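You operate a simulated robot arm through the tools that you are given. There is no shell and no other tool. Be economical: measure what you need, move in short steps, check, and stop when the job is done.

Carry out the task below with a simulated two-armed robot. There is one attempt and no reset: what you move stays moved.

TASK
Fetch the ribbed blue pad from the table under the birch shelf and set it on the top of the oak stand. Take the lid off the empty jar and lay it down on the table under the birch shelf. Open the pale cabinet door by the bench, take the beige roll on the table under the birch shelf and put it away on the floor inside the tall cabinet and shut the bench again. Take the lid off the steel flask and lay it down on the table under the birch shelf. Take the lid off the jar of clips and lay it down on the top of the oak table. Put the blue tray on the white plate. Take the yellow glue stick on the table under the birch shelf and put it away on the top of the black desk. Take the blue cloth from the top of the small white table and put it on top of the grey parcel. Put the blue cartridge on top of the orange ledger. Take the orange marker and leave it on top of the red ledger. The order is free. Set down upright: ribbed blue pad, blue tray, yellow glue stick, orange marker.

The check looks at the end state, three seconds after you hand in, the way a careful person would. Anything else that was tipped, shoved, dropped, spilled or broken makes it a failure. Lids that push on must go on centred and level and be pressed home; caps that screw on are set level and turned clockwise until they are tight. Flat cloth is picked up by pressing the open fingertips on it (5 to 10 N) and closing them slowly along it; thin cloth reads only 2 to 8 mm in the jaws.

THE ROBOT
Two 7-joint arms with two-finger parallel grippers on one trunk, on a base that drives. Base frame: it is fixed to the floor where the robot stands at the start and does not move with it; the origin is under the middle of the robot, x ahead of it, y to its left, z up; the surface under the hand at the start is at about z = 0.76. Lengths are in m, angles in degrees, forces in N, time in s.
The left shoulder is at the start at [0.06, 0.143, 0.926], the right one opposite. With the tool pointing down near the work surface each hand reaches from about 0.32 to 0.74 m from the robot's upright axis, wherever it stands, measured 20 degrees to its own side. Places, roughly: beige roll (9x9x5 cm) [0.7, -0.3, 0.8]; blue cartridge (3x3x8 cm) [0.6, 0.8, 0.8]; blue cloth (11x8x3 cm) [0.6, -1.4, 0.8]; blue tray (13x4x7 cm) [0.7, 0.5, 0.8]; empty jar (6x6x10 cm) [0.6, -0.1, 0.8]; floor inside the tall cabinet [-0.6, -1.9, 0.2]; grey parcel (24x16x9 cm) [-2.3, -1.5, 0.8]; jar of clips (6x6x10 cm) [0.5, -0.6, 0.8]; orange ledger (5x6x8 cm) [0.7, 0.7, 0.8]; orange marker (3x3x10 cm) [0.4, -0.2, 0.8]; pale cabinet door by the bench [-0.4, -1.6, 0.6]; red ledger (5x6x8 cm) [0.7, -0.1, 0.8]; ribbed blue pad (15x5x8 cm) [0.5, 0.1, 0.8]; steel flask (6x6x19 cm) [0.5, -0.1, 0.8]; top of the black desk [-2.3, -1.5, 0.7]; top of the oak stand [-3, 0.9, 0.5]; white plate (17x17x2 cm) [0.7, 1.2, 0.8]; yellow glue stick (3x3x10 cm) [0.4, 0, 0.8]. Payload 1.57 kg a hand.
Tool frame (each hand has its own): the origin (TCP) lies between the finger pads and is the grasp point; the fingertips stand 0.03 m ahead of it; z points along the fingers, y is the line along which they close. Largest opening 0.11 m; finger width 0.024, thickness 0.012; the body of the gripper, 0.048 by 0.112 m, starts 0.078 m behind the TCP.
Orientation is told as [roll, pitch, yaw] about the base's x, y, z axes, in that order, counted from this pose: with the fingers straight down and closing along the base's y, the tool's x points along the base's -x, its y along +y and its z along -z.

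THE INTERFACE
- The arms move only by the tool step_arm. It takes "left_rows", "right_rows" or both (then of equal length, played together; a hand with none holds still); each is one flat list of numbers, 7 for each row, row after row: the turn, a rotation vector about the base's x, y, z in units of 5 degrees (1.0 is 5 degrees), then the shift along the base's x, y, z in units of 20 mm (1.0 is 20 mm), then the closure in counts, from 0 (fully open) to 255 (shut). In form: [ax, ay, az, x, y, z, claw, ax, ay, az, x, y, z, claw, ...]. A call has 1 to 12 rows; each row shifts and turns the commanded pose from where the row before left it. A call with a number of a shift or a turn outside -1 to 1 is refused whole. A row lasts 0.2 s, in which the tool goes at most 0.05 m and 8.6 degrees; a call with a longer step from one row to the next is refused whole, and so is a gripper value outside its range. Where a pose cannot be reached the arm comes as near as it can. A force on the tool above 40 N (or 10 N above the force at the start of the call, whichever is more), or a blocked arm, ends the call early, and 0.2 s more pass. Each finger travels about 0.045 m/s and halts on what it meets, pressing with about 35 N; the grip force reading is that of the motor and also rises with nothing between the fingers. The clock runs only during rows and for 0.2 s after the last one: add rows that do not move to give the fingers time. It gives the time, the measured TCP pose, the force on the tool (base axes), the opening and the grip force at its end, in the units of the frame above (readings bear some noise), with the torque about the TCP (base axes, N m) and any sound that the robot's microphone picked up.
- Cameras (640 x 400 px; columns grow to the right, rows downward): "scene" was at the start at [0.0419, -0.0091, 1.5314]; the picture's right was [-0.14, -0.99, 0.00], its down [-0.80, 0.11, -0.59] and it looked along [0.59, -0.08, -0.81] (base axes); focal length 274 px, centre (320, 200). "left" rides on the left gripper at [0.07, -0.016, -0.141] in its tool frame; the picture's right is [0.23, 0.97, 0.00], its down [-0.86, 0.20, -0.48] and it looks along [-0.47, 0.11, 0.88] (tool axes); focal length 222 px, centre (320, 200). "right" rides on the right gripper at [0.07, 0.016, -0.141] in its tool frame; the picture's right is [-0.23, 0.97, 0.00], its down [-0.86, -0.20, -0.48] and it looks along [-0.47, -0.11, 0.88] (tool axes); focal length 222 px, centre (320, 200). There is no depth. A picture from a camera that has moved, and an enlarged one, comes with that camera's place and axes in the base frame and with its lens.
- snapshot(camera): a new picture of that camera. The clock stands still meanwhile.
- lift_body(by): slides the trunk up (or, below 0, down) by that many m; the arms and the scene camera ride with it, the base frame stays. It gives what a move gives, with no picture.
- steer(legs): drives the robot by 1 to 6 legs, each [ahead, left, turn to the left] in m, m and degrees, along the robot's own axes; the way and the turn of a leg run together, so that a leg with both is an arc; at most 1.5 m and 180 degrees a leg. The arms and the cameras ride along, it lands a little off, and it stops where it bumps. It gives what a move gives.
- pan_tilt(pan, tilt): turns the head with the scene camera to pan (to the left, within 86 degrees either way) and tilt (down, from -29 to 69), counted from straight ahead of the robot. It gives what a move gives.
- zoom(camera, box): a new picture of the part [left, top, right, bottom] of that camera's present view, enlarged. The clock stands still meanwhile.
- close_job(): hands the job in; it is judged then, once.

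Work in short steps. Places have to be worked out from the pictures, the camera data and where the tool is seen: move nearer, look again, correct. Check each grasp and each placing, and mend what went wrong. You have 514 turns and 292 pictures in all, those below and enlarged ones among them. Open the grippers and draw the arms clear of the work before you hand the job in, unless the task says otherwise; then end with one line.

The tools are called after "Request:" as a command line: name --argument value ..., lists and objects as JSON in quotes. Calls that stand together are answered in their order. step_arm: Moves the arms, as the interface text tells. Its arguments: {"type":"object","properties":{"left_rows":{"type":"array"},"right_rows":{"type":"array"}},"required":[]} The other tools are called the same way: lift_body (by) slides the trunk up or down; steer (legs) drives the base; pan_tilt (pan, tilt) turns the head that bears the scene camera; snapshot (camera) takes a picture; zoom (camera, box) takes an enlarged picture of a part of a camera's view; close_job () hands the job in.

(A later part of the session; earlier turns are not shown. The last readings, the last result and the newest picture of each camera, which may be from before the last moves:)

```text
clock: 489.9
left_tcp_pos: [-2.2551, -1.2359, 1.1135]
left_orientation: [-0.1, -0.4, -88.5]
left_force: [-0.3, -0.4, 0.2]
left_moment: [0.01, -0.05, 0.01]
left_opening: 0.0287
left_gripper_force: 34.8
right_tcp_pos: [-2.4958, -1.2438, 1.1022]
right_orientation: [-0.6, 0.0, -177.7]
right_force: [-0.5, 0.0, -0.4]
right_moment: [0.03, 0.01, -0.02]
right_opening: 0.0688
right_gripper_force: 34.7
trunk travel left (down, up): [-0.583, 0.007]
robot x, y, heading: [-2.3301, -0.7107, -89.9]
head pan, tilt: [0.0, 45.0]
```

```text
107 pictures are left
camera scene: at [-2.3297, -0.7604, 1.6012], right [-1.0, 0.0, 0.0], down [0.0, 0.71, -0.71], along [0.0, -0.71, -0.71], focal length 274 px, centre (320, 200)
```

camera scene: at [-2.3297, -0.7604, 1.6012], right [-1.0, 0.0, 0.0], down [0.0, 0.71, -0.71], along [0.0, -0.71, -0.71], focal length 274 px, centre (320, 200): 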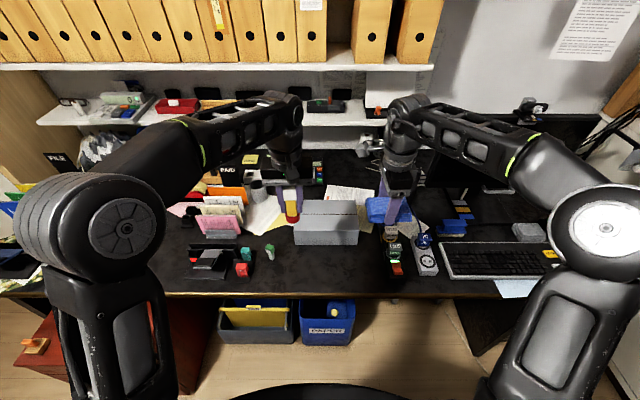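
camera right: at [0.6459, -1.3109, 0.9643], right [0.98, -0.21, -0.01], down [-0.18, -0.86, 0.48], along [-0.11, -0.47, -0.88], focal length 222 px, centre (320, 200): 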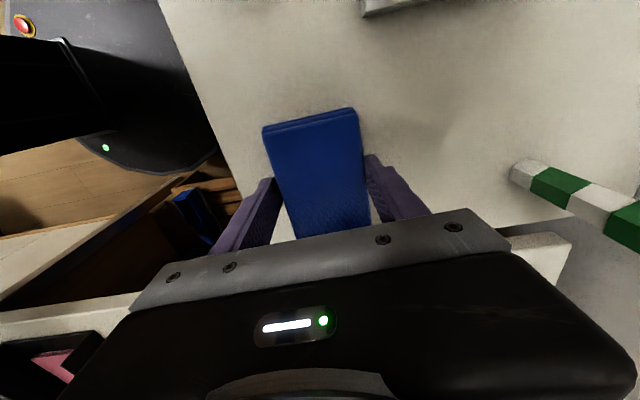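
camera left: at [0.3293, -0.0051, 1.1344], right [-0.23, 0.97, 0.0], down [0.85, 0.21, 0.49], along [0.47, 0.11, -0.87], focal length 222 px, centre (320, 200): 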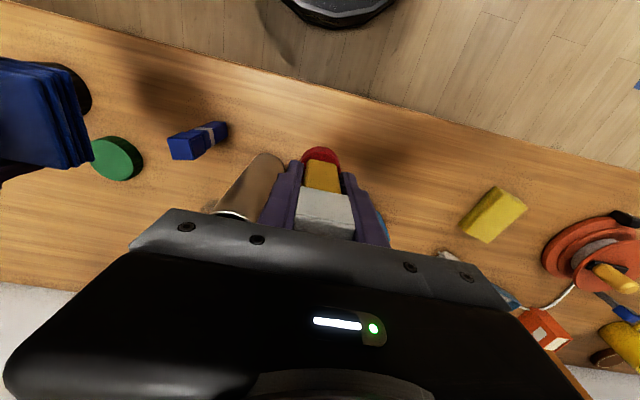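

Parcel top ≈ z 0.83, centre (-2.35,-1.45). First put the glue stick on the free front strip of the desk at about (-2.27,-1.26).

Request:
step_arm --left_rows '[0, 0, 0, -0.4, -0.6, -1, 230, 0, 0, 0, -0.4, -0.6, -1, 230, 0, 0, 0, 0, 0, -1, 230, 0, 0, 0, 0, 0, -1, 230, 0, 0, 0, 0, 0, -1, 230, 0, 0, 0, 0, 0, -1, 230, 0, 0, 0, 0, 0, -1, 230, 0, 0, 0, 0, 0, -1, 230, 0, 0, 0, 0, 0, -1, 230, 0, 0, 0, 0, 0, -1, 230, 0, 0, 0, 0, 0, -1, 230, 0, 0, 0, 0, 0, 0, 230]'

Request:
snapshot --camera "left"

Request:
snapshot --camera "scene"

```text
clock: 492.5
left_tcp_pos: [-2.2709, -1.2584, 0.8934]
left_orientation: [-0.1, -0.5, -88.5]
left_force: [0.8, 0.6, -0.2]
left_moment: [-0.02, 0.0, -0.01]
left_opening: 0.0288
left_gripper_force: 35.1
right_tcp_pos: [-2.4979, -1.2436, 1.1031]
right_orientation: [-0.3, 0.0, -177.6]
right_force: [-0.1, 0.0, -0.4]
right_moment: [-0.02, -0.01, 0.0]
right_opening: 0.0686
right_gripper_force: 34.7
trunk travel left (down, up): [-0.583, 0.007]
robot x, y, heading: [-2.3274, -0.7089, -89.4]
head pan, tilt: [0.0, 45.0]
```

```text
106 pictures are left
camera left: at [-2.2887, -1.1893, 1.0338], right [0.97, 0.25, 0.0], down [0.22, -0.85, 0.49], along [0.12, -0.47, -0.87], focal length 222 px, centre (320, 200)
```

left: 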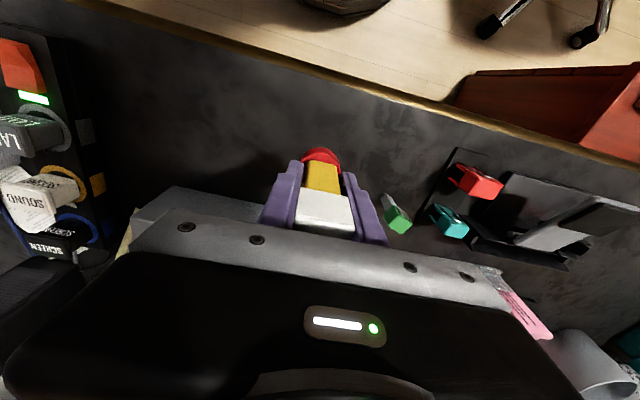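

```text
105 pictures are left
camera scene: at [-2.3297, -0.7592, 1.6013], right [-1.0, 0.0, 0.0], down [0.0, 0.71, -0.71], along [0.0, -0.71, -0.71], focal length 274 px, centre (320, 200)
```

scene: 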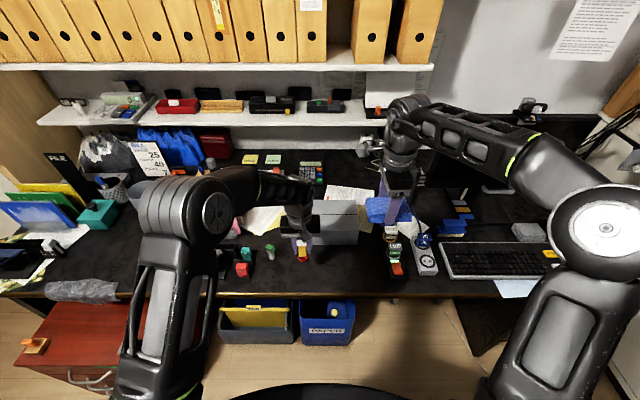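

Spot is clear. Lower to contact.

Request:
step_arm --left_rows '[0, 0, 0, 0, 0, -1, 230, 0, 0, 0, 0, 0, -1, 230, 0, 0, 0, 0, 0, -1, 230, 0, 0, 0, 0, 0, -0.5, 230, 0, 0, 0, 0, 0, 0, 230]'

Request:
step_arm --left_rows '[0, 0, 0, 0, 0, -0.2, 230, 0, 0, 0, 0, 0, -0.2, 230, 0, 0, 0, 0, 0, 0, 230]'

Request:
step_arm --left_rows '[0, 0, 0, 0, 0, -0.15, 230, 0, 0, 0, 0, 0, -0.1, 230, 0, 0, 0, 0, 0, 0, 230]'

```text
clock: 493.7
left_tcp_pos: [-2.271, -1.2583, 0.8241]
left_orientation: [-0.1, -0.5, -88.4]
left_force: [-0.6, -0.1, -0.9]
left_moment: [0.0, -0.03, 0.02]
left_opening: 0.029
left_gripper_force: 34.8
right_tcp_pos: [-2.4971, -1.2426, 1.1039]
right_orientation: [-0.5, 0.0, -177.6]
right_force: [0.6, 0.2, -0.4]
right_moment: [0.03, 0.02, -0.02]
right_opening: 0.069
right_gripper_force: 34.7
trunk travel left (down, up): [-0.583, 0.007]
robot x, y, heading: [-2.3328, -0.7075, -90.0]
head pan, tilt: [0.0, 45.0]
```

```text
clock: 494.5
left_tcp_pos: [-2.2717, -1.2592, 0.8151]
left_orientation: [-0.1, -0.5, -88.4]
left_force: [0.3, -1.3, -1.3]
left_moment: [0.01, 0.0, -0.02]
left_opening: 0.0289
left_gripper_force: 34.7
right_tcp_pos: [-2.4968, -1.2439, 1.104]
right_orientation: [-0.4, 0.0, -177.6]
right_force: [-0.1, -0.6, -1.0]
right_moment: [0.03, -0.01, -0.03]
right_opening: 0.0686
right_gripper_force: 34.2
trunk travel left (down, up): [-0.583, 0.007]
robot x, y, heading: [-2.3315, -0.7034, -89.9]
head pan, tilt: [0.0, 45.0]
```

```text
clock: 495.3
left_tcp_pos: [-2.272, -1.2596, 0.8103]
left_orientation: [-0.1, -0.5, -88.4]
left_force: [-0.5, -0.5, -1.6]
left_moment: [-0.02, 0.01, 0.03]
left_opening: 0.0285
left_gripper_force: 34.8
right_tcp_pos: [-2.4977, -1.2435, 1.1028]
right_orientation: [-0.4, 0.0, -177.6]
right_force: [-0.2, 0.1, -0.3]
right_moment: [0.04, -0.02, 0.0]
right_opening: 0.0689
right_gripper_force: 34.6
trunk travel left (down, up): [-0.583, 0.007]
robot x, y, heading: [-2.3244, -0.7091, -89.7]
head pan, tilt: [0.0, 45.0]
```

Request:
step_arm --left_rows '[0, 0, 0, 0, 0, -0.15, 230, 0, 0, 0, 0, 0, -0.15, 230, 0, 0, 0, 0, 0, 0, 230]'

Request:
step_arm --left_rows '[0, 0, 0, 0, 0, -0.12, 230, 0, 0, 0, 0, 0, -0.12, 230, 0, 0, 0, 0, 0, 0, 230]'

```text
clock: 496.1
left_tcp_pos: [-2.2731, -1.2587, 0.8052]
left_orientation: [0.0, -0.4, -88.3]
left_force: [0.1, -0.2, -0.4]
left_moment: [-0.03, -0.02, 0.01]
left_opening: 0.0286
left_gripper_force: 35.3
right_tcp_pos: [-2.4962, -1.2434, 1.1028]
right_orientation: [-0.4, 0.1, -177.7]
right_force: [-0.7, -0.3, -1.1]
right_moment: [0.02, 0.03, 0.0]
right_opening: 0.0688
right_gripper_force: 35.2
trunk travel left (down, up): [-0.583, 0.007]
robot x, y, heading: [-2.3344, -0.707, -89.8]
head pan, tilt: [0.0, 45.0]
```

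```text
clock: 496.9
left_tcp_pos: [-2.2729, -1.2599, 0.8]
left_orientation: [-0.1, -0.5, -88.5]
left_force: [-0.2, 0.3, -1.5]
left_moment: [-0.02, 0.01, 0.0]
left_opening: 0.0289
left_gripper_force: 35.0
right_tcp_pos: [-2.4972, -1.2428, 1.1021]
right_orientation: [-0.3, 0.0, -177.6]
right_force: [-0.6, 0.3, -0.6]
right_moment: [0.02, -0.02, -0.03]
right_opening: 0.0689
right_gripper_force: 35.1
trunk travel left (down, up): [-0.583, 0.007]
robot x, y, heading: [-2.3309, -0.7117, -90.0]
head pan, tilt: [0.0, 45.0]
```

Request:
step_arm --left_rows '[0, 0, 0, 0, 0, -0.12, 230, 0, 0, 0, 0, 0, -0.12, 230, 0, 0, 0, 0, 0, 0, 230]'

Request:
step_arm --left_rows '[0, 0, 0, 0, 0, -0.12, 230, 0, 0, 0, 0, 0, -0.12, 230, 0, 0, 0, 0, 0, 0, 230]'

Request:
step_arm --left_rows '[0, 0, 0, 0, 0, -0.12, 230, 0, 0, 0, 0, 0, -0.12, 230, 0, 0, 0, 0, 0, 0, 230]'

```text
clock: 497.7
left_tcp_pos: [-2.2722, -1.2588, 0.7948]
left_orientation: [-0.1, -0.5, -88.5]
left_force: [0.6, 0.3, -0.9]
left_moment: [-0.04, -0.01, -0.01]
left_opening: 0.0286
left_gripper_force: 35.2
right_tcp_pos: [-2.4968, -1.2436, 1.103]
right_orientation: [-0.4, -0.1, -177.6]
right_force: [-0.1, 0.4, -0.1]
right_moment: [-0.02, 0.02, 0.01]
right_opening: 0.069
right_gripper_force: 34.7
trunk travel left (down, up): [-0.583, 0.007]
robot x, y, heading: [-2.3292, -0.7066, -89.9]
head pan, tilt: [0.0, 45.0]
```

```text
clock: 498.5
left_tcp_pos: [-2.272, -1.2599, 0.794]
left_orientation: [-0.2, -0.9, -88.4]
left_force: [1.5, 3.0, 34.0]
left_moment: [0.19, -0.08, -0.01]
left_opening: 0.0291
left_gripper_force: 35.3
right_tcp_pos: [-2.4967, -1.2405, 1.1048]
right_orientation: [-0.2, 0.0, -177.6]
right_force: [0.5, -0.1, -0.9]
right_moment: [-0.01, 0.01, 0.0]
right_opening: 0.0688
right_gripper_force: 34.9
trunk travel left (down, up): [-0.583, 0.007]
robot x, y, heading: [-2.3288, -0.7076, -89.9]
head pan, tilt: [0.0, 45.0]
```

```text
clock: 499.3
left_tcp_pos: [-2.2723, -1.258, 0.7878]
left_orientation: [-0.1, -0.8, -88.5]
left_force: [2.0, -0.3, 34.6]
left_moment: [0.03, -0.01, -0.02]
left_opening: 0.0288
left_gripper_force: 34.7
right_tcp_pos: [-2.4962, -1.2414, 1.1037]
right_orientation: [-0.3, 0.1, -177.6]
right_force: [-0.2, -0.2, -1.0]
right_moment: [0.0, -0.03, -0.02]
right_opening: 0.0688
right_gripper_force: 35.1
trunk travel left (down, up): [-0.583, 0.007]
robot x, y, heading: [-2.3253, -0.7075, -90.1]
head pan, tilt: [0.0, 45.0]
```

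Contact (desk at z≈0.73). Relieve, open and rise.

Request:
step_arm --left_rows '[0, 0, 0, 0, 0, 0.15, 220, 0, 0, 0, 0, 0, 0, 180, 0, 0, 0, 0, 0, 0, 140, 0, 0, 0, 0, 0, 0, 130, 0, 0, 0, 0, 0, 0.5, 130, 0, 0, 0, 0, 0, 1, 130, 0, 0, 0, 0, 0, 1, 130, 0, 0, 0, 0, 0, 1, 130, 0, 0, 0, 0, 0, 1, 130, 0, 0, 0, 0, 0, 1, 130, 0, 0, 0, 0, 0, 1, 130, 0, 0, 0, 0, 0, 1, 130]'

Request:
step_arm --left_rows '[0, 0, 0, 0.5, 1, 1, 130, 0, 0, 0, 1, 1, 1, 130, 0, 0, 0, 1, 1, 1, 130, 0, 0, 0, 1, 0.5, 0, 130, 0, 0, 0, 1, 0, 0, 130, 0, 0, 0, 1, 0, 0, 130, 0, 0, 0, 1, 0, 0, 130, 0, 0, 0, 0, 0, 0, 130]'

Request:
snapshot --camera "scene"

```text
clock: 501.9
left_tcp_pos: [-2.2722, -1.2587, 0.939]
left_orientation: [-0.1, -0.4, -88.5]
left_force: [-0.7, 0.3, -0.3]
left_moment: [0.01, 0.03, -0.02]
left_opening: 0.0538
left_gripper_force: 0.1
right_tcp_pos: [-2.4964, -1.2426, 1.1025]
right_orientation: [-0.5, 0.0, -177.6]
right_force: [0.1, 0.8, -0.9]
right_moment: [-0.04, -0.03, 0.0]
right_opening: 0.0686
right_gripper_force: 34.9
trunk travel left (down, up): [-0.583, 0.007]
robot x, y, heading: [-2.3261, -0.7087, -90.0]
head pan, tilt: [0.0, 45.0]
```

```text
clock: 503.7
left_tcp_pos: [-2.142, -1.1887, 0.9984]
left_orientation: [-0.1, -0.4, -88.5]
left_force: [-0.2, -0.1, -0.3]
left_moment: [0.01, -0.02, 0.01]
left_opening: 0.0539
left_gripper_force: 0.0
right_tcp_pos: [-2.4969, -1.2434, 1.103]
right_orientation: [-0.5, 0.0, -177.6]
right_force: [0.3, -0.3, -0.6]
right_moment: [-0.01, -0.01, 0.01]
right_opening: 0.0689
right_gripper_force: 35.0
trunk travel left (down, up): [-0.583, 0.007]
robot x, y, heading: [-2.3298, -0.7054, -89.7]
head pan, tilt: [0.0, 45.0]
```

```text
104 pictures are left
camera scene: at [-2.33, -0.7594, 1.6012], right [-1.0, 0.0, 0.0], down [0.0, 0.71, -0.71], along [0.0, -0.71, -0.71], focal length 274 px, centre (320, 200)
```

scene: 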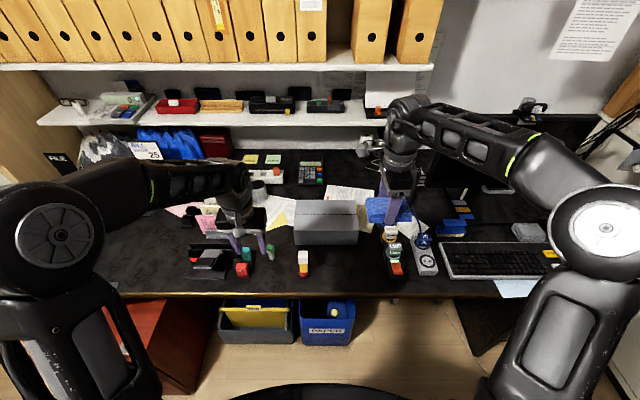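

Glue stick stands on the desk. Now bring the cloth over the parcel.

Request:
step_arm --right_rows '[0, 0, 0, 0.7, -1, -0.3, 125, 0, 0, 0, 0.7, -1, -0.3, 125, 0, 0, 0, 0.7, -1, -0.3, 125, 0, 0, 0, 0.7, -1, -0.3, 125, 0, 0, 0, 0.7, -1, -0.3, 125, 0, 0, 0, 0.7, -1, -0.3, 125, 0, 0, 0, 0.7, -1, -0.3, 125, 0, 0, 0, 0.7, -1, -0.3, 125, 0, 0, 0, 0.7, -1, -0.3, 125, 0, 0, 0, 0.7, -1, -0.3, 125, 0, 0, 0, 0.3, -0.3, -0.3, 125, 0, 0, 0, 0, 0, 0, 125]'

Request:
snapshot --camera "right"

Request:
zoom --camera "scene" --box '[250, 130, 430, 280]'

```text
clock: 506.3
left_tcp_pos: [-2.1413, -1.1879, 0.9995]
left_orientation: [-0.1, -0.6, -88.5]
left_force: [-0.7, 0.7, 0.7]
left_moment: [-0.02, 0.03, -0.01]
left_opening: 0.0539
left_gripper_force: 0.1
right_tcp_pos: [-2.3685, -1.3709, 0.9875]
right_orientation: [-0.2, 0.0, -177.6]
right_force: [0.0, 0.3, -0.5]
right_moment: [-0.03, -0.01, -0.03]
right_opening: 0.0688
right_gripper_force: 35.0
right hand out of reach, approached as far as the arm can: row 5, 6, 7, 8, 9, 10, 11
trunk travel left (down, up): [-0.583, 0.007]
robot x, y, heading: [-2.3282, -0.7095, -89.7]
head pan, tilt: [0.0, 45.0]
```

```text
103 pictures are left
camera right: at [-2.2983, -1.385, 1.1297], right [-0.19, -0.98, 0.0], down [-0.86, 0.16, 0.48], along [-0.47, 0.09, -0.88], focal length 222 px, centre (320, 200)
```

right: 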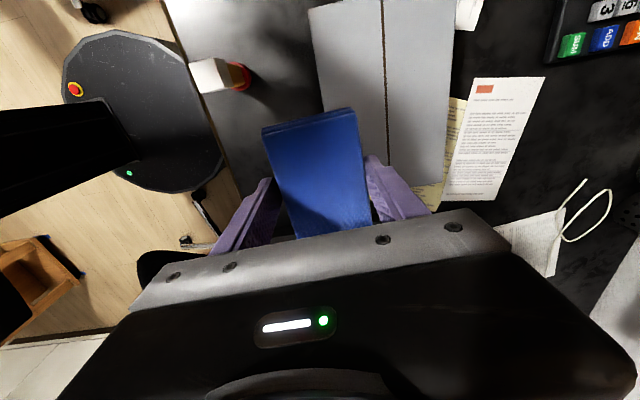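

```text
2.67 times, centred on (340, 205) of scene
camera zoom: at [-2.3296, -0.7593, 1.6012], right [-1.0, 0.0, 0.0], down [0.0, 0.71, -0.71], along [0.0, -0.71, -0.71], focal length 730 px, centre (267, 187)
```

zoom: 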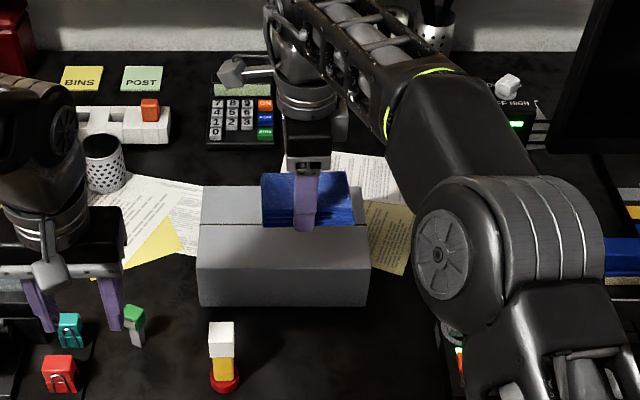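

The arm is at its reach; the parcel centre is at (-2.353,-1.461). Drive 9 cm closer and adjust.

Request:
steer --legs '[[0.09, 0, 0]]'

Request:
step_arm --right_rows '[0, 0, 0, 0.5, 0, -0.5, 125, 0, 0, 0, 0.25, 0, -1, 125, 0, 0, 0, 0, 0, -1, 125, 0, 0, 0, 0, 0, -1, 125, 0, 0, 0, 0, 0, 0, 125]'

Request:
snapshot --camera "right"

Request:
zoom --camera "scene" --box '[250, 150, 430, 300]'

```text
clock: 507.4
left_tcp_pos: [-2.1426, -1.2802, 0.9993]
left_orientation: [-0.1, -0.4, -88.5]
left_force: [0.1, 0.0, -0.1]
left_moment: [0.05, -0.01, 0.02]
left_opening: 0.0537
left_gripper_force: 0.0
right_tcp_pos: [-2.3683, -1.4622, 0.988]
right_orientation: [-0.2, 0.1, -177.5]
right_force: [-0.1, -0.5, -0.8]
right_moment: [0.01, 0.0, 0.02]
right_opening: 0.0689
right_gripper_force: 34.9
trunk travel left (down, up): [-0.583, 0.007]
robot x, y, heading: [-2.3258, -0.7967, -89.7]
head pan, tilt: [0.0, 45.0]
```

```text
clock: 508.6
left_tcp_pos: [-2.1417, -1.2788, 0.9984]
left_orientation: [-0.1, -0.6, -88.4]
left_force: [0.8, -1.3, -0.1]
left_moment: [0.0, -0.01, 0.03]
left_opening: 0.054
left_gripper_force: 0.0
right_tcp_pos: [-2.3534, -1.4615, 0.9181]
right_orientation: [-0.1, 0.1, -177.7]
right_force: [-1.5, 1.4, -1.5]
right_moment: [-0.01, 0.04, 0.03]
right_opening: 0.0687
right_gripper_force: 34.9
trunk travel left (down, up): [-0.583, 0.007]
robot x, y, heading: [-2.3301, -0.8005, -89.7]
head pan, tilt: [0.0, 45.0]
```

```text
101 pictures are left
camera right: at [-2.2828, -1.4752, 1.0599], right [-0.19, -0.98, 0.0], down [-0.86, 0.16, 0.48], along [-0.47, 0.09, -0.88], focal length 222 px, centre (320, 200)
```

right: 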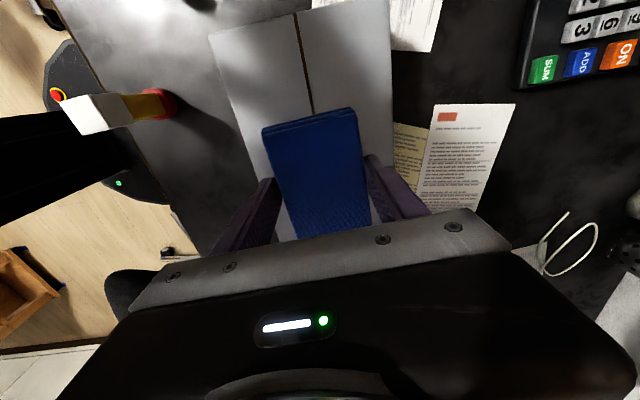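

```text
2.67 times, centred on (340, 225) of scene
camera zoom: at [-2.3293, -0.8495, 1.6013], right [-1.0, 0.0, 0.0], down [0.0, 0.71, -0.71], along [0.0, -0.71, -0.71], focal length 730 px, centre (267, 133)
```

zoom: 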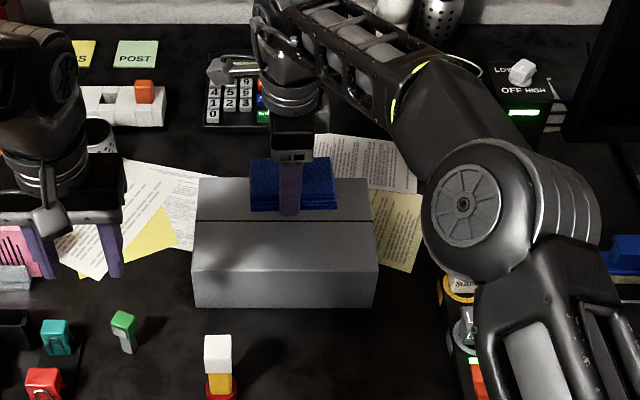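

Aligned. Lower gently to contact.

Request:
step_arm --right_rows '[0, 0, 0, 0, 0, -1, 125, 0, 0, 0, 0, 0, -1, 125, 0, 0, 0, 0, 0, -0.3, 125, 0, 0, 0, 0, 0, 0, 125]'

Request:
step_arm --right_rows '[0, 0, 0, 0, 0, -0.2, 125, 0, 0, 0, 0, 0, -0.2, 125, 0, 0, 0, 0, 0, 0, 125]'

Request:
step_arm --right_rows '[0, 0, 0, 0, 0, -0.15, 125, 0, 0, 0, 0, 0, -0.15, 125, 0, 0, 0, 0, 0, 0, 125]'

```text
clock: 509.6
left_tcp_pos: [-2.1417, -1.2783, 0.9985]
left_orientation: [-0.1, -0.5, -88.6]
left_force: [-0.8, -0.3, 0.3]
left_moment: [0.0, 0.01, -0.05]
left_opening: 0.0539
left_gripper_force: 0.1
right_tcp_pos: [-2.3547, -1.4628, 0.8708]
right_orientation: [-0.1, 0.0, -177.7]
right_force: [-0.3, 0.2, -0.1]
right_moment: [0.02, 0.02, -0.01]
right_opening: 0.0691
right_gripper_force: 34.8
trunk travel left (down, up): [-0.583, 0.007]
robot x, y, heading: [-2.3253, -0.7949, -89.9]
head pan, tilt: [0.0, 45.0]
```

```text
clock: 510.4
left_tcp_pos: [-2.142, -1.2792, 0.9992]
left_orientation: [-0.1, -0.5, -88.5]
left_force: [0.5, 0.0, -1.0]
left_moment: [0.02, -0.04, 0.01]
left_opening: 0.0541
left_gripper_force: 0.0
right_tcp_pos: [-2.3542, -1.462, 0.8642]
right_orientation: [0.0, 0.0, -177.6]
right_force: [0.5, 0.4, -0.4]
right_moment: [-0.02, 0.01, 0.01]
right_opening: 0.0687
right_gripper_force: 34.3
trunk travel left (down, up): [-0.583, 0.007]
robot x, y, heading: [-2.3296, -0.8005, -89.8]
head pan, tilt: [0.0, 45.0]
```

```text
clock: 511.2
left_tcp_pos: [-2.1419, -1.2801, 0.9989]
left_orientation: [-0.1, -0.5, -88.4]
left_force: [0.2, -0.6, -0.6]
left_moment: [0.01, 0.04, 0.02]
left_opening: 0.0538
left_gripper_force: 0.1
right_tcp_pos: [-2.3539, -1.4625, 0.8591]
right_orientation: [-0.1, 0.0, -177.7]
right_force: [0.0, 0.5, -0.6]
right_moment: [0.01, 0.01, 0.02]
right_opening: 0.0687
right_gripper_force: 35.0
trunk travel left (down, up): [-0.583, 0.007]
robot x, y, heading: [-2.3309, -0.8006, -89.9]
head pan, tilt: [0.0, 45.0]
```

Request:
step_arm --right_rows '[0, 0, 0, 0, 0, -0.15, 125, 0, 0, 0, 0, 0, -0.15, 125, 0, 0, 0, 0, 0, 0, 125]'

Request:
step_arm --right_rows '[0, 0, 0, 0, 0, -0.1, 125, 0, 0, 0, 0, 0, -0.1, 125, 0, 0, 0, 0, 0, 0, 125]'

```text
clock: 512.0
left_tcp_pos: [-2.1417, -1.2786, 1.0002]
left_orientation: [-0.1, -0.6, -88.5]
left_force: [0.1, 0.4, 0.7]
left_moment: [-0.01, -0.01, -0.02]
left_opening: 0.0539
left_gripper_force: 0.1
right_tcp_pos: [-2.3535, -1.4612, 0.853]
right_orientation: [0.0, 0.1, -177.5]
right_force: [0.6, 1.0, 9.3]
right_moment: [-0.04, 0.56, 0.02]
right_opening: 0.0685
right_gripper_force: 34.9
trunk travel left (down, up): [-0.583, 0.007]
robot x, y, heading: [-2.3278, -0.7988, -89.8]
head pan, tilt: [0.0, 45.0]
```

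```text
clock: 512.8
left_tcp_pos: [-2.1417, -1.278, 1.0008]
left_orientation: [-0.1, -0.6, -88.4]
left_force: [0.1, 0.5, 0.1]
left_moment: [0.01, 0.01, 0.0]
left_opening: 0.0539
left_gripper_force: 0.1
right_tcp_pos: [-2.3527, -1.4605, 0.8546]
right_orientation: [0.2, 0.1, -177.7]
right_force: [1.2, -1.3, 36.4]
right_moment: [0.17, 0.26, 0.02]
right_opening: 0.0687
right_gripper_force: 34.9
trunk travel left (down, up): [-0.583, 0.007]
robot x, y, heading: [-2.3296, -0.8005, -89.6]
head pan, tilt: [0.0, 45.0]
```

Contact as predicted. Relieve, open, and rise.

Request:
step_arm --right_rows '[0, 0, 0, 0, 0, 0.15, 120, 0, 0, 0, 0, 0, 0, 90, 0, 0, 0, 0, 0, 0, 60, 0, 0, 0, 0, 0, 0, 30, 0, 0, 0, 0, 0, 0, 20, 0, 0, 0, 0, 0, 0.5, 20, 0, 0, 0, 0, 0, 1, 20, 0, 0, 0, 0, 0, 1, 20, 0, 0, 0, 0, 0, 1, 20, 0, 0, 0, 0, 0, 1, 20, 0, 0, 0, 0, 0, 1, 20, 0, 0, 0, 0, 0, 1, 20]'

Request:
snapshot --camera "right"

```text
clock: 515.4
left_tcp_pos: [-2.1416, -1.2795, 0.9996]
left_orientation: [-0.1, -0.5, -88.5]
left_force: [0.5, 0.3, 0.2]
left_moment: [-0.03, 0.01, 0.02]
left_opening: 0.0537
left_gripper_force: 0.0
right_tcp_pos: [-2.354, -1.4604, 0.9819]
right_orientation: [0.1, 0.1, -177.6]
right_force: [-0.8, -0.5, 0.7]
right_moment: [-0.02, -0.01, 0.0]
right_opening: 0.1013
right_gripper_force: 0.0
trunk travel left (down, up): [-0.583, 0.007]
robot x, y, heading: [-2.33, -0.7996, -89.8]
head pan, tilt: [0.0, 45.0]
```

```text
99 pictures are left
camera right: at [-2.2827, -1.4743, 1.1237], right [-0.19, -0.98, 0.0], down [-0.86, 0.16, 0.48], along [-0.47, 0.09, -0.88], focal length 222 px, centre (320, 200)
```

right: 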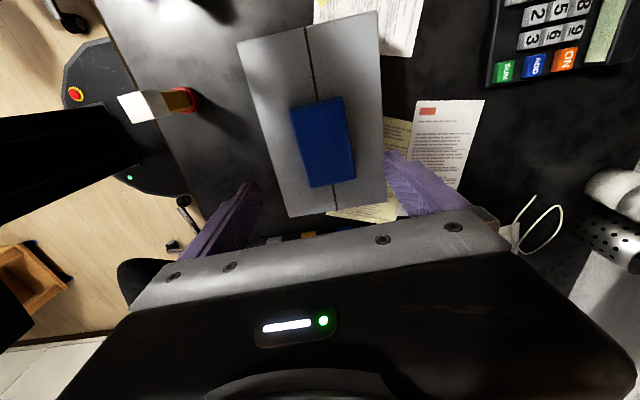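

Cloth is on the parcel. Raise hands, back out between the chairs, and unwind the right wrist.

Request:
step_arm --right_rows '[0, 0, 0, 0, 0.5, 1, 0, 0, 0, 0, 0, 0.5, 1, 0, 0, 0, 0, 0, 0.5, 1, 0, 0, 0, 0, 0, 0.5, 1, 0, 0, 0, 0, 0, 0.5, 1, 0]' --left_rows '[0, 0, 0, 0, 0.2, 1, 0, 0, 0, 0, 0, 0.2, 1, 0, 0, 0, 0, 0, 0.2, 1, 0, 0, 0, 0, 0, 0.2, 1, 0, 0, 0, 0, 0, 0, 1, 0]'

Request:
steer --legs '[[-0.5, 0, 0], [-0.52, 0, 0], [0, 0, 90]]'

Request:
pan_tilt --pan 0 --tilt 35

Request:
snapshot --camera "scene"

```text
clock: 516.6
left_tcp_pos: [-2.1421, -1.263, 1.0987]
left_orientation: [-0.1, -0.6, -88.5]
left_force: [-0.5, 1.5, -0.5]
left_moment: [-0.02, -0.01, 0.02]
left_opening: 0.1099
left_gripper_force: 0.1
right_tcp_pos: [-2.3557, -1.4029, 1.0745]
right_orientation: [0.1, 0.1, -177.6]
right_force: [-0.2, 1.1, 0.0]
right_moment: [-0.01, -0.02, 0.04]
right_opening: 0.1101
right_gripper_force: 0.1
right hand out of reach, approached as far as the arm can: row 4, 5
trunk travel left (down, up): [-0.583, 0.007]
robot x, y, heading: [-2.3276, -0.799, -89.9]
head pan, tilt: [0.0, 45.0]
```

```text
clock: 526.0
left_tcp_pos: [-1.8682, 0.4098, 1.0976]
left_orientation: [-0.2, -0.5, 1.7]
left_force: [-0.2, 0.5, -0.5]
left_moment: [0.0, -0.01, 0.01]
left_opening: 0.11
left_gripper_force: 0.0
right_tcp_pos: [-1.7279, 0.1957, 1.0739]
right_orientation: [0.2, 0.0, -87.4]
right_force: [0.9, 0.2, -1.2]
right_moment: [0.01, 0.02, -0.01]
right_opening: 0.1101
right_gripper_force: 0.0
trunk travel left (down, up): [-0.583, 0.007]
robot x, y, heading: [-2.3317, 0.2208, 0.6]
head pan, tilt: [0.0, 45.0]
```

```text
clock: 526.7
left_tcp_pos: [-1.8691, 0.4099, 1.0985]
left_orientation: [-0.1, -0.4, 1.7]
left_force: [-0.9, 0.2, -0.5]
left_moment: [0.03, 0.0, 0.01]
left_opening: 0.11
left_gripper_force: 0.0
right_tcp_pos: [-1.7282, 0.196, 1.0741]
right_orientation: [0.3, 0.1, -87.4]
right_force: [0.3, -0.1, 0.5]
right_moment: [0.02, 0.01, -0.01]
right_opening: 0.11
right_gripper_force: 0.1
trunk travel left (down, up): [-0.583, 0.007]
robot x, y, heading: [-2.334, 0.2272, 0.4]
head pan, tilt: [0.0, 35.0]
```

```text
98 pictures are left
camera scene: at [-2.2747, 0.2231, 1.616], right [0.01, -1.0, 0.0], down [-0.57, 0.0, -0.82], along [0.82, 0.01, -0.57], focal length 274 px, centre (320, 200)
```

scene: 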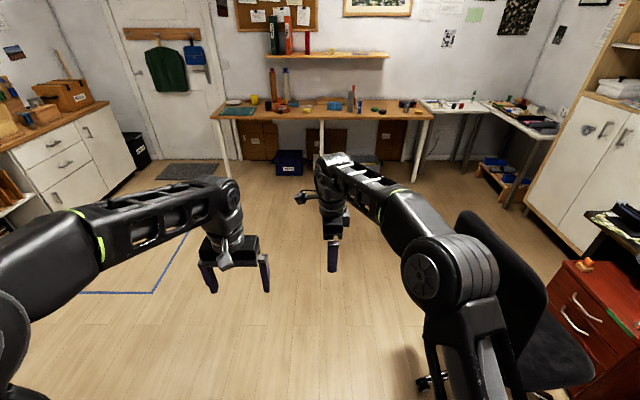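

Clear way ahead. Unwind the right wrist and drive to the left part of the oak table.

Request:
step_arm --right_rows '[0, 0, 1, -0.5, -0.7, 0, 0, 0, 0, 1, -0.5, -0.7, 0, 0, 0, 0, 1, -0.5, -0.7, 0, 0, 0, 0, 1, -0.5, -0.7, 0, 0, 0, 0, 1, -0.5, -0.7, 0, 0, 0, 0, 1, -0.5, -0.7, 0, 0, 0, 0, 1, -0.5, -0.7, 0, 0, 0, 0, 1, -0.5, -0.7, 0, 0, 0, 0, 1, 0, -0.7, 0, 0, 0, 0, 1, 0, -0.7, 0, 0, 0, 0, 1, 0, -0.7, 0, 0, 0, 0, 1, 0, 0, 0, 0]'

Request:
step_arm --right_rows '[0, 0, 1, 0, 0, 0, 0, 0, 0, 1, 0, 0, 0, 0, 0, 0, 1, 0, 0, 0, 0, 0, 0, 1, 0, 0, 0, 0, 0, 0, 1, 0, 0, 0, 0, 0, 0, 0.4, 0, 0, 0, 0]'

Request:
steer --legs '[[1.5, 0, 0], [0.5, 0.45, -0.4]]'

Request:
pan_tilt --pan 0 --tilt 45

Request:
snapshot --camera "scene"

```text
clock: 529.3
left_tcp_pos: [-1.8688, 0.4099, 1.0987]
left_orientation: [-0.1, -0.5, 1.6]
left_force: [-0.1, -0.2, -0.2]
left_moment: [-0.02, -0.01, -0.01]
left_opening: 0.11
left_gripper_force: 0.0
right_tcp_pos: [-1.8076, 0.0427, 1.0741]
right_orientation: [0.2, 0.2, -27.3]
right_force: [0.5, -0.1, -0.5]
right_moment: [0.03, 0.03, 0.03]
right_opening: 0.11
right_gripper_force: 0.1
trunk travel left (down, up): [-0.583, 0.007]
robot x, y, heading: [-2.3307, 0.2229, 0.5]
head pan, tilt: [0.0, 35.0]
```

```text
clock: 530.7
left_tcp_pos: [-1.8695, 0.41, 1.0984]
left_orientation: [-0.1, -0.4, 1.6]
left_force: [-0.4, -0.5, -0.6]
left_moment: [0.03, 0.01, -0.01]
left_opening: 0.1101
left_gripper_force: 0.0
right_tcp_pos: [-1.8086, 0.043, 1.0738]
right_orientation: [0.2, 0.1, -0.3]
right_force: [0.7, 0.1, -0.5]
right_moment: [0.02, 0.0, 0.01]
right_opening: 0.11
right_gripper_force: 0.1
trunk travel left (down, up): [-0.583, 0.007]
robot x, y, heading: [-2.3334, 0.2217, 0.2]
head pan, tilt: [0.0, 35.0]
```

```text
clock: 541.4
left_tcp_pos: [0.1328, 0.8441, 1.0979]
left_orientation: [-0.1, -0.5, 0.3]
left_force: [-0.2, -0.1, -0.6]
left_moment: [-0.02, 0.03, 0.0]
left_opening: 0.1102
left_gripper_force: 0.0
right_tcp_pos: [0.184, 0.4773, 1.0746]
right_orientation: [0.2, 0.2, -1.9]
right_force: [-0.2, 1.3, -0.1]
right_moment: [-0.03, -0.02, 0.02]
right_opening: 0.1098
right_gripper_force: 0.0
trunk travel left (down, up): [-0.583, 0.007]
robot x, y, heading: [-0.3319, 0.673, -1.0]
head pan, tilt: [0.0, 35.0]
```

```text
clock: 542.1
left_tcp_pos: [0.1328, 0.845, 1.0982]
left_orientation: [0.0, -0.5, 0.3]
left_force: [-0.6, 0.0, 0.3]
left_moment: [-0.02, 0.0, -0.03]
left_opening: 0.11
left_gripper_force: 0.0
right_tcp_pos: [0.1837, 0.4769, 1.0737]
right_orientation: [0.2, 0.1, -1.9]
right_force: [-0.3, 1.0, 0.6]
right_moment: [0.0, 0.0, 0.04]
right_opening: 0.1103
right_gripper_force: 0.0
trunk travel left (down, up): [-0.583, 0.007]
robot x, y, heading: [-0.331, 0.6685, -1.0]
head pan, tilt: [0.0, 45.0]
```

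```text
97 pictures are left
camera scene: at [-0.2849, 0.6694, 1.6013], right [-0.02, -1.0, 0.0], down [-0.71, 0.01, -0.71], along [0.71, -0.01, -0.71], focal length 274 px, centre (320, 200)
```

scene: 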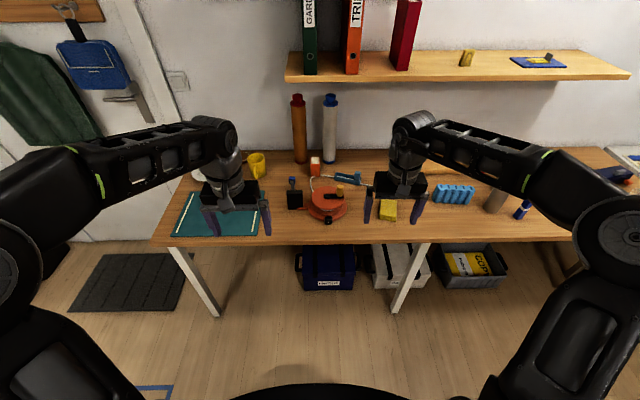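

Drive 0.27 m ahead and zoom on the cartridge, orange ledger and blue tray.

Request:
steer --legs '[[0.27, 0, 1]]'

Request:
lift_body --by -0.06

Request:
snapshot --camera "scene"

Request:
zoom --camera "scene" --box '[240, 150, 420, 280]'

```text
clock: 544.0
left_tcp_pos: [0.4013, 0.8499, 1.0979]
left_orientation: [-0.1, -0.5, 1.3]
left_force: [-0.1, 0.4, 0.1]
left_moment: [0.01, 0.05, 0.02]
left_opening: 0.11
left_gripper_force: 0.1
right_tcp_pos: [0.4589, 0.4836, 1.0742]
right_orientation: [0.2, 0.2, -0.9]
right_force: [0.3, -0.4, -0.2]
right_moment: [-0.01, 0.04, 0.01]
right_opening: 0.1102
right_gripper_force: 0.1
trunk travel left (down, up): [-0.583, 0.007]
robot x, y, heading: [-0.0633, 0.6694, 0.0]
head pan, tilt: [0.0, 45.0]
```

```text
clock: 545.0
left_tcp_pos: [0.3996, 0.8502, 1.0369]
left_orientation: [-0.2, -0.5, 1.4]
left_force: [0.7, -0.2, 0.7]
left_moment: [0.02, -0.03, -0.02]
left_opening: 0.1103
left_gripper_force: 0.1
right_tcp_pos: [0.4577, 0.4845, 1.014]
right_orientation: [0.2, 0.1, -0.9]
right_force: [-1.0, -0.7, 0.3]
right_moment: [-0.02, 0.01, 0.0]
right_opening: 0.1101
right_gripper_force: 0.0
trunk travel left (down, up): [-0.523, 0.067]
robot x, y, heading: [-0.0647, 0.6674, -0.3]
head pan, tilt: [0.0, 45.0]
```

```text
96 pictures are left
camera scene: at [-0.0144, 0.6677, 1.5413], right [0.0, -1.0, 0.0], down [-0.71, 0.0, -0.71], along [0.71, 0.0, -0.71], focal length 274 px, centre (320, 200)
```

scene: 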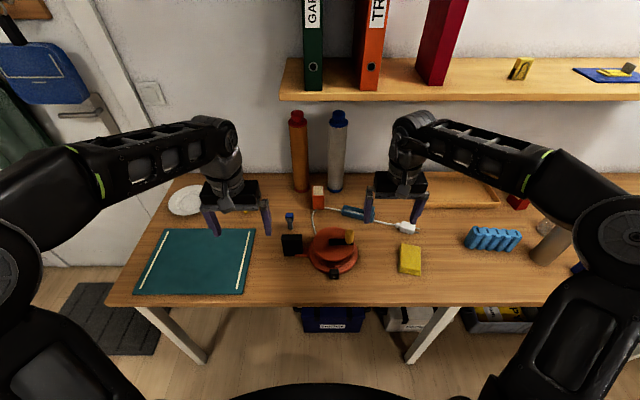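

```text
3.08 times, centred on (330, 215) of scene
camera zoom: at [-0.0144, 0.6677, 1.5413], right [0.0, -1.0, 0.0], down [-0.71, 0.0, -0.71], along [0.71, 0.0, -0.71], focal length 843 px, centre (289, 154)
```

zoom: 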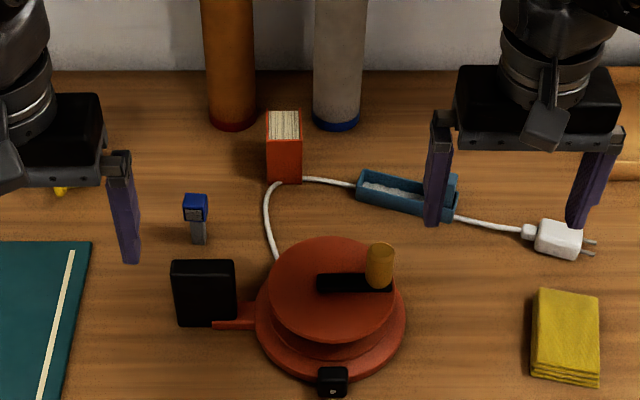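

Plan: left hand picks the cartridge (≈(0.615,0.774)) with a 20° forward tilt and sets it on the orange ledger (≈(0.736,0.674), top z 0.84). Drive 8 cm ahead and position the left hand.

Request:
steer --legs '[[0.08, 0, 0]]'

Request:
step_arm --left_rows '[0, 0, -0.3, 1, -0.8, -0.3, 60, 0, -1, 0, 1, -0.8, -0.3, 110, 0, -1, 0, 1, -0.8, -0.3, 110, 0, -1, 0, 1, -0.8, -0.3, 110, 0, -1, 0, 1, -0.8, -0.3, 110, 0, 0, 0, 1, 0, 0, 110, 0, 0, 0, 0.8, 0, -0.5, 110, 0, 0, 0, 0, 0, 0, 110]'

Request:
snapshot --camera "left"

Request:
snapshot --camera "scene"

```text
clock: 546.1
left_tcp_pos: [0.481, 0.8497, 1.0378]
left_orientation: [-0.1, -0.4, 1.3]
left_force: [-0.4, 0.1, -0.7]
left_moment: [-0.01, 0.06, 0.02]
left_opening: 0.11
left_gripper_force: 0.1
right_tcp_pos: [0.5394, 0.482, 1.0139]
right_orientation: [0.2, 0.2, -0.8]
right_force: [-0.1, 0.5, 0.2]
right_moment: [0.06, 0.01, -0.01]
right_opening: 0.11
right_gripper_force: 0.1
trunk travel left (down, up): [-0.523, 0.067]
robot x, y, heading: [0.0137, 0.6678, -0.1]
head pan, tilt: [0.0, 45.0]
```

```text
clock: 547.9
left_tcp_pos: [0.6157, 0.7703, 0.9976]
left_orientation: [0.0, -20.5, -0.2]
left_force: [0.3, 0.0, -0.7]
left_moment: [0.01, 0.0, 0.0]
left_opening: 0.0628
left_gripper_force: 0.0
right_tcp_pos: [0.5369, 0.4841, 1.0147]
right_orientation: [0.2, 0.1, -0.9]
right_force: [0.2, -0.4, -0.1]
right_moment: [0.0, 0.03, -0.01]
right_opening: 0.11
right_gripper_force: 0.0
trunk travel left (down, up): [-0.523, 0.067]
robot x, y, heading: [0.0151, 0.6669, -0.1]
head pan, tilt: [0.0, 45.0]
```

```text
94 pictures are left
camera left: at [0.5027, 0.7535, 1.1059], right [-0.21, 0.97, -0.08], down [0.63, 0.2, 0.75], along [0.74, 0.11, -0.66], focal length 222 px, centre (320, 200)
```

left: 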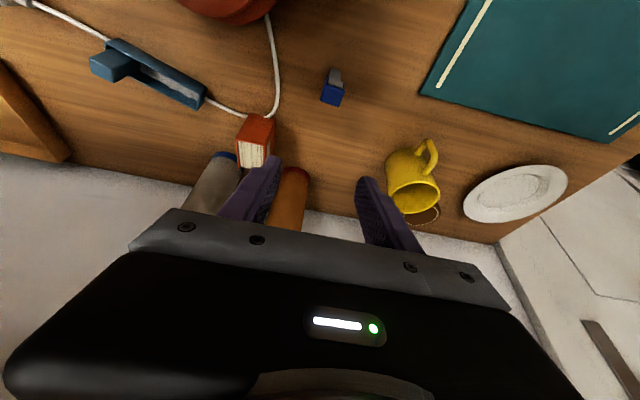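

```text
93 pictures are left
camera scene: at [0.0659, 0.6677, 1.5413], right [0.0, -1.0, 0.0], down [-0.71, 0.0, -0.71], along [0.71, 0.0, -0.71], focal length 274 px, centre (320, 200)
```

scene: 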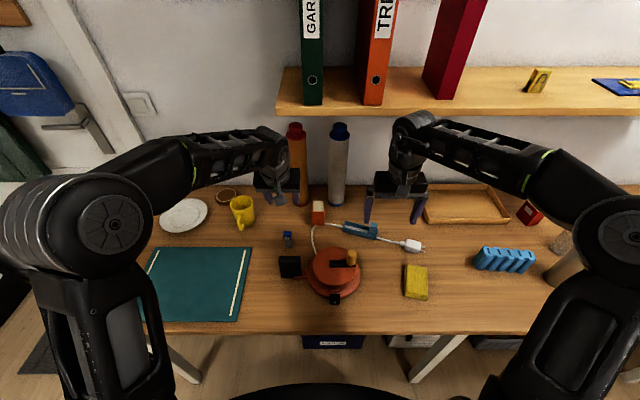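

Cartridge at (0.616,0.773). Descend part way and check rotation.

Request:
step_arm --left_rows '[0, 0, 0, 0, 0.12, -1, 110, 0, 0, 0, 0, 0, -1, 110, 0, 0, 0, 0, 0, -1, 110, 0, 0, 0, 0, 0, -1, 110, 0, 0, 0, 0, 0, -1, 110, 0, 0, 0, 0, 0, 0, 110]'

Request:
zoom --camera "left" --box '[260, 60, 400, 200]'

```text
clock: 549.3
left_tcp_pos: [0.6175, 0.7722, 0.8983]
left_orientation: [0.0, -20.4, -0.2]
left_force: [-0.4, 0.5, 0.8]
left_moment: [-0.01, 0.0, 0.0]
left_opening: 0.0626
left_gripper_force: 0.0
right_tcp_pos: [0.5388, 0.4833, 1.0152]
right_orientation: [0.3, 0.1, -0.9]
right_force: [-0.3, 0.0, -0.2]
right_moment: [-0.01, 0.0, -0.03]
right_opening: 0.1102
right_gripper_force: 0.1
trunk travel left (down, up): [-0.523, 0.067]
robot x, y, heading: [0.0172, 0.6672, -0.3]
head pan, tilt: [0.0, 45.0]
```

```text
2.86 times, centred on (330, 130) of left
camera zoom: at [0.503, 0.7567, 1.0058], right [-0.21, 0.97, -0.08], down [0.63, 0.2, 0.75], along [0.74, 0.11, -0.66], focal length 635 px, centre (291, 400)
```

zoom: 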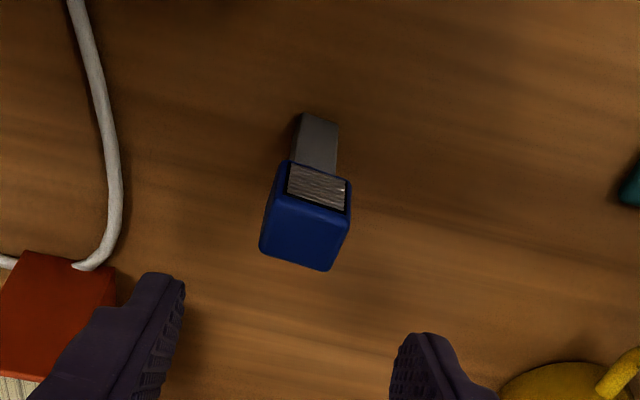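

Aligned. Finish the descent and grip.

Request:
step_arm --left_rows '[0, 0, 0, 0, 0, -1, 110, 0, 0, 0, 0, 0, -1, 110, 0, 0, 0, 0, 0, -1, 110, 0, 0, 0, 0, 0, -1, 110, 0, 0, 0, 0, 0, -0.2, 110, 0, 0, 0, 0, 0, 0, 110]'

Request:
snapshot --camera "left"

Request:
step_arm --left_rows '[0, 0, 0, 0, 0, 0, 150, 0, 0, 0, 0, 0, 0, 190, 0, 0, 0, 0, 0, 0, 220, 0, 0, 0, 0, 0, 0, 230, 0, 0, 0, 0, 0, 0, 230, 0, 0, 0, 0, 0, 0, 230]'

```text
clock: 550.7
left_tcp_pos: [0.6171, 0.7731, 0.8145]
left_orientation: [0.0, -20.5, -0.3]
left_force: [-1.2, -1.0, -0.7]
left_moment: [0.01, 0.0, 0.01]
left_opening: 0.0624
left_gripper_force: 0.0
right_tcp_pos: [0.538, 0.4836, 1.0146]
right_orientation: [0.2, 0.0, -1.0]
right_force: [0.2, 0.4, 0.3]
right_moment: [0.02, -0.06, 0.01]
right_opening: 0.1099
right_gripper_force: 0.0
trunk travel left (down, up): [-0.523, 0.067]
robot x, y, heading: [0.0197, 0.6701, -0.1]
head pan, tilt: [0.0, 45.0]
```

```text
91 pictures are left
camera left: at [0.5024, 0.7567, 0.9214], right [-0.21, 0.97, -0.08], down [0.63, 0.2, 0.75], along [0.74, 0.11, -0.66], focal length 222 px, centre (320, 200)
```

left: 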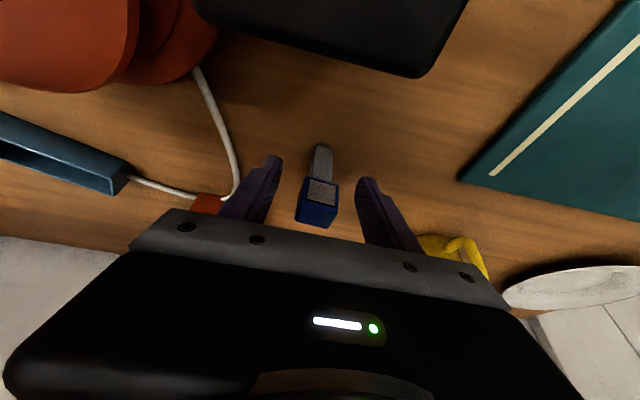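

```text
clock: 552.1
left_tcp_pos: [0.6162, 0.7738, 0.8131]
left_orientation: [0.0, -20.5, -0.3]
left_force: [-0.7, 0.1, -0.8]
left_moment: [-0.02, -0.02, -0.01]
left_opening: 0.0247
left_gripper_force: 34.8
right_tcp_pos: [0.5371, 0.4844, 1.014]
right_orientation: [0.3, 0.1, -0.9]
right_force: [0.2, -0.1, 0.3]
right_moment: [0.01, -0.01, -0.02]
right_opening: 0.1099
right_gripper_force: 0.1
trunk travel left (down, up): [-0.523, 0.067]
robot x, y, heading: [0.0134, 0.6631, -0.1]
head pan, tilt: [0.0, 45.0]
```

Gripped. Lift 12 cm and move over the ledger.

Request:
step_arm --left_rows '[0, 0, 0, 0, 0, 0.5, 230, 0, 0, 0, 0, 0, 1, 230, 0, 0, 0, 0, 0, 1, 230, 0, 0, 0, 0, 0, 1, 230, 0, 0, 0, 0, 0, 1, 230, 0, 0, 0, 0, 0, 1, 230, 0, 0, 0, 1, -0.8, 0.5, 230, 0, 0, 0, 1, -0.8, 0, 230, 0, 0, 0, 1, -0.8, 0, 230, 0, 0, 0, 1, -0.8, 0, 230, 0, 0, 0, 1, -0.8, 0, 230, 0, 0, 0, 0, 0, 0, 230]'

Request:
snapshot --camera "left"

Request:
snapshot --camera "scene"

```text
clock: 554.7
left_tcp_pos: [0.7168, 0.6919, 0.935]
left_orientation: [0.0, -20.5, -0.3]
left_force: [0.1, 0.2, 0.3]
left_moment: [-0.03, 0.01, 0.0]
left_opening: 0.025
left_gripper_force: 34.0
right_tcp_pos: [0.538, 0.4852, 1.0137]
right_orientation: [0.3, 0.1, -1.0]
right_force: [-0.1, 0.1, 0.2]
right_moment: [-0.03, -0.03, 0.0]
right_opening: 0.1099
right_gripper_force: 0.0
trunk travel left (down, up): [-0.523, 0.067]
robot x, y, heading: [0.0144, 0.6639, -0.0]
head pan, tilt: [0.0, 45.0]
```

```text
90 pictures are left
camera left: at [0.603, 0.6763, 1.0418], right [-0.21, 0.97, -0.08], down [0.63, 0.2, 0.75], along [0.74, 0.11, -0.66], focal length 222 px, centre (320, 200)
```

left: 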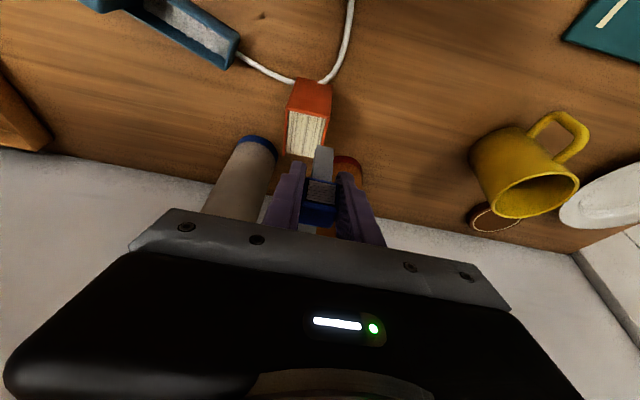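

```text
89 pictures are left
camera scene: at [0.0659, 0.6678, 1.5413], right [0.0, -1.0, 0.0], down [-0.71, 0.0, -0.71], along [0.71, 0.0, -0.71], focal length 274 px, centre (320, 200)
```

scene: 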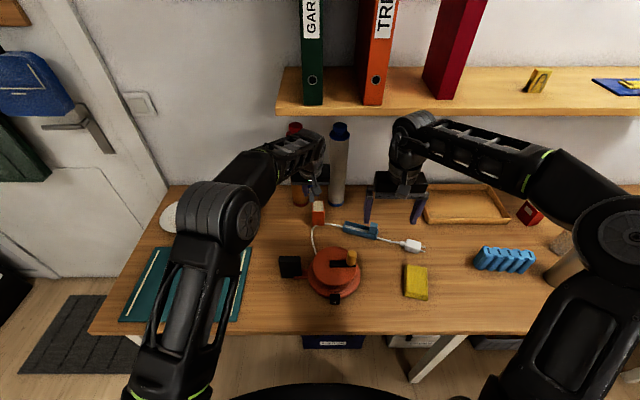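

Request:
zoom --camera "left" --box '[260, 60, 360, 190]'

```text
3.08 times, centred on (310, 125) of left
camera zoom: at [0.603, 0.6763, 1.0418], right [-0.21, 0.97, -0.08], down [0.63, 0.2, 0.75], along [0.74, 0.11, -0.66], focal length 684 px, centre (351, 431)
```

zoom: 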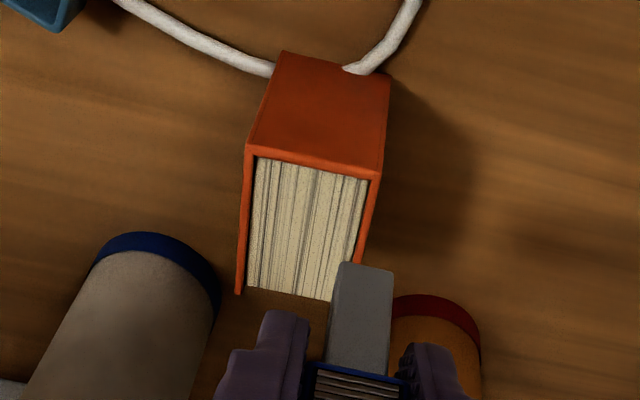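

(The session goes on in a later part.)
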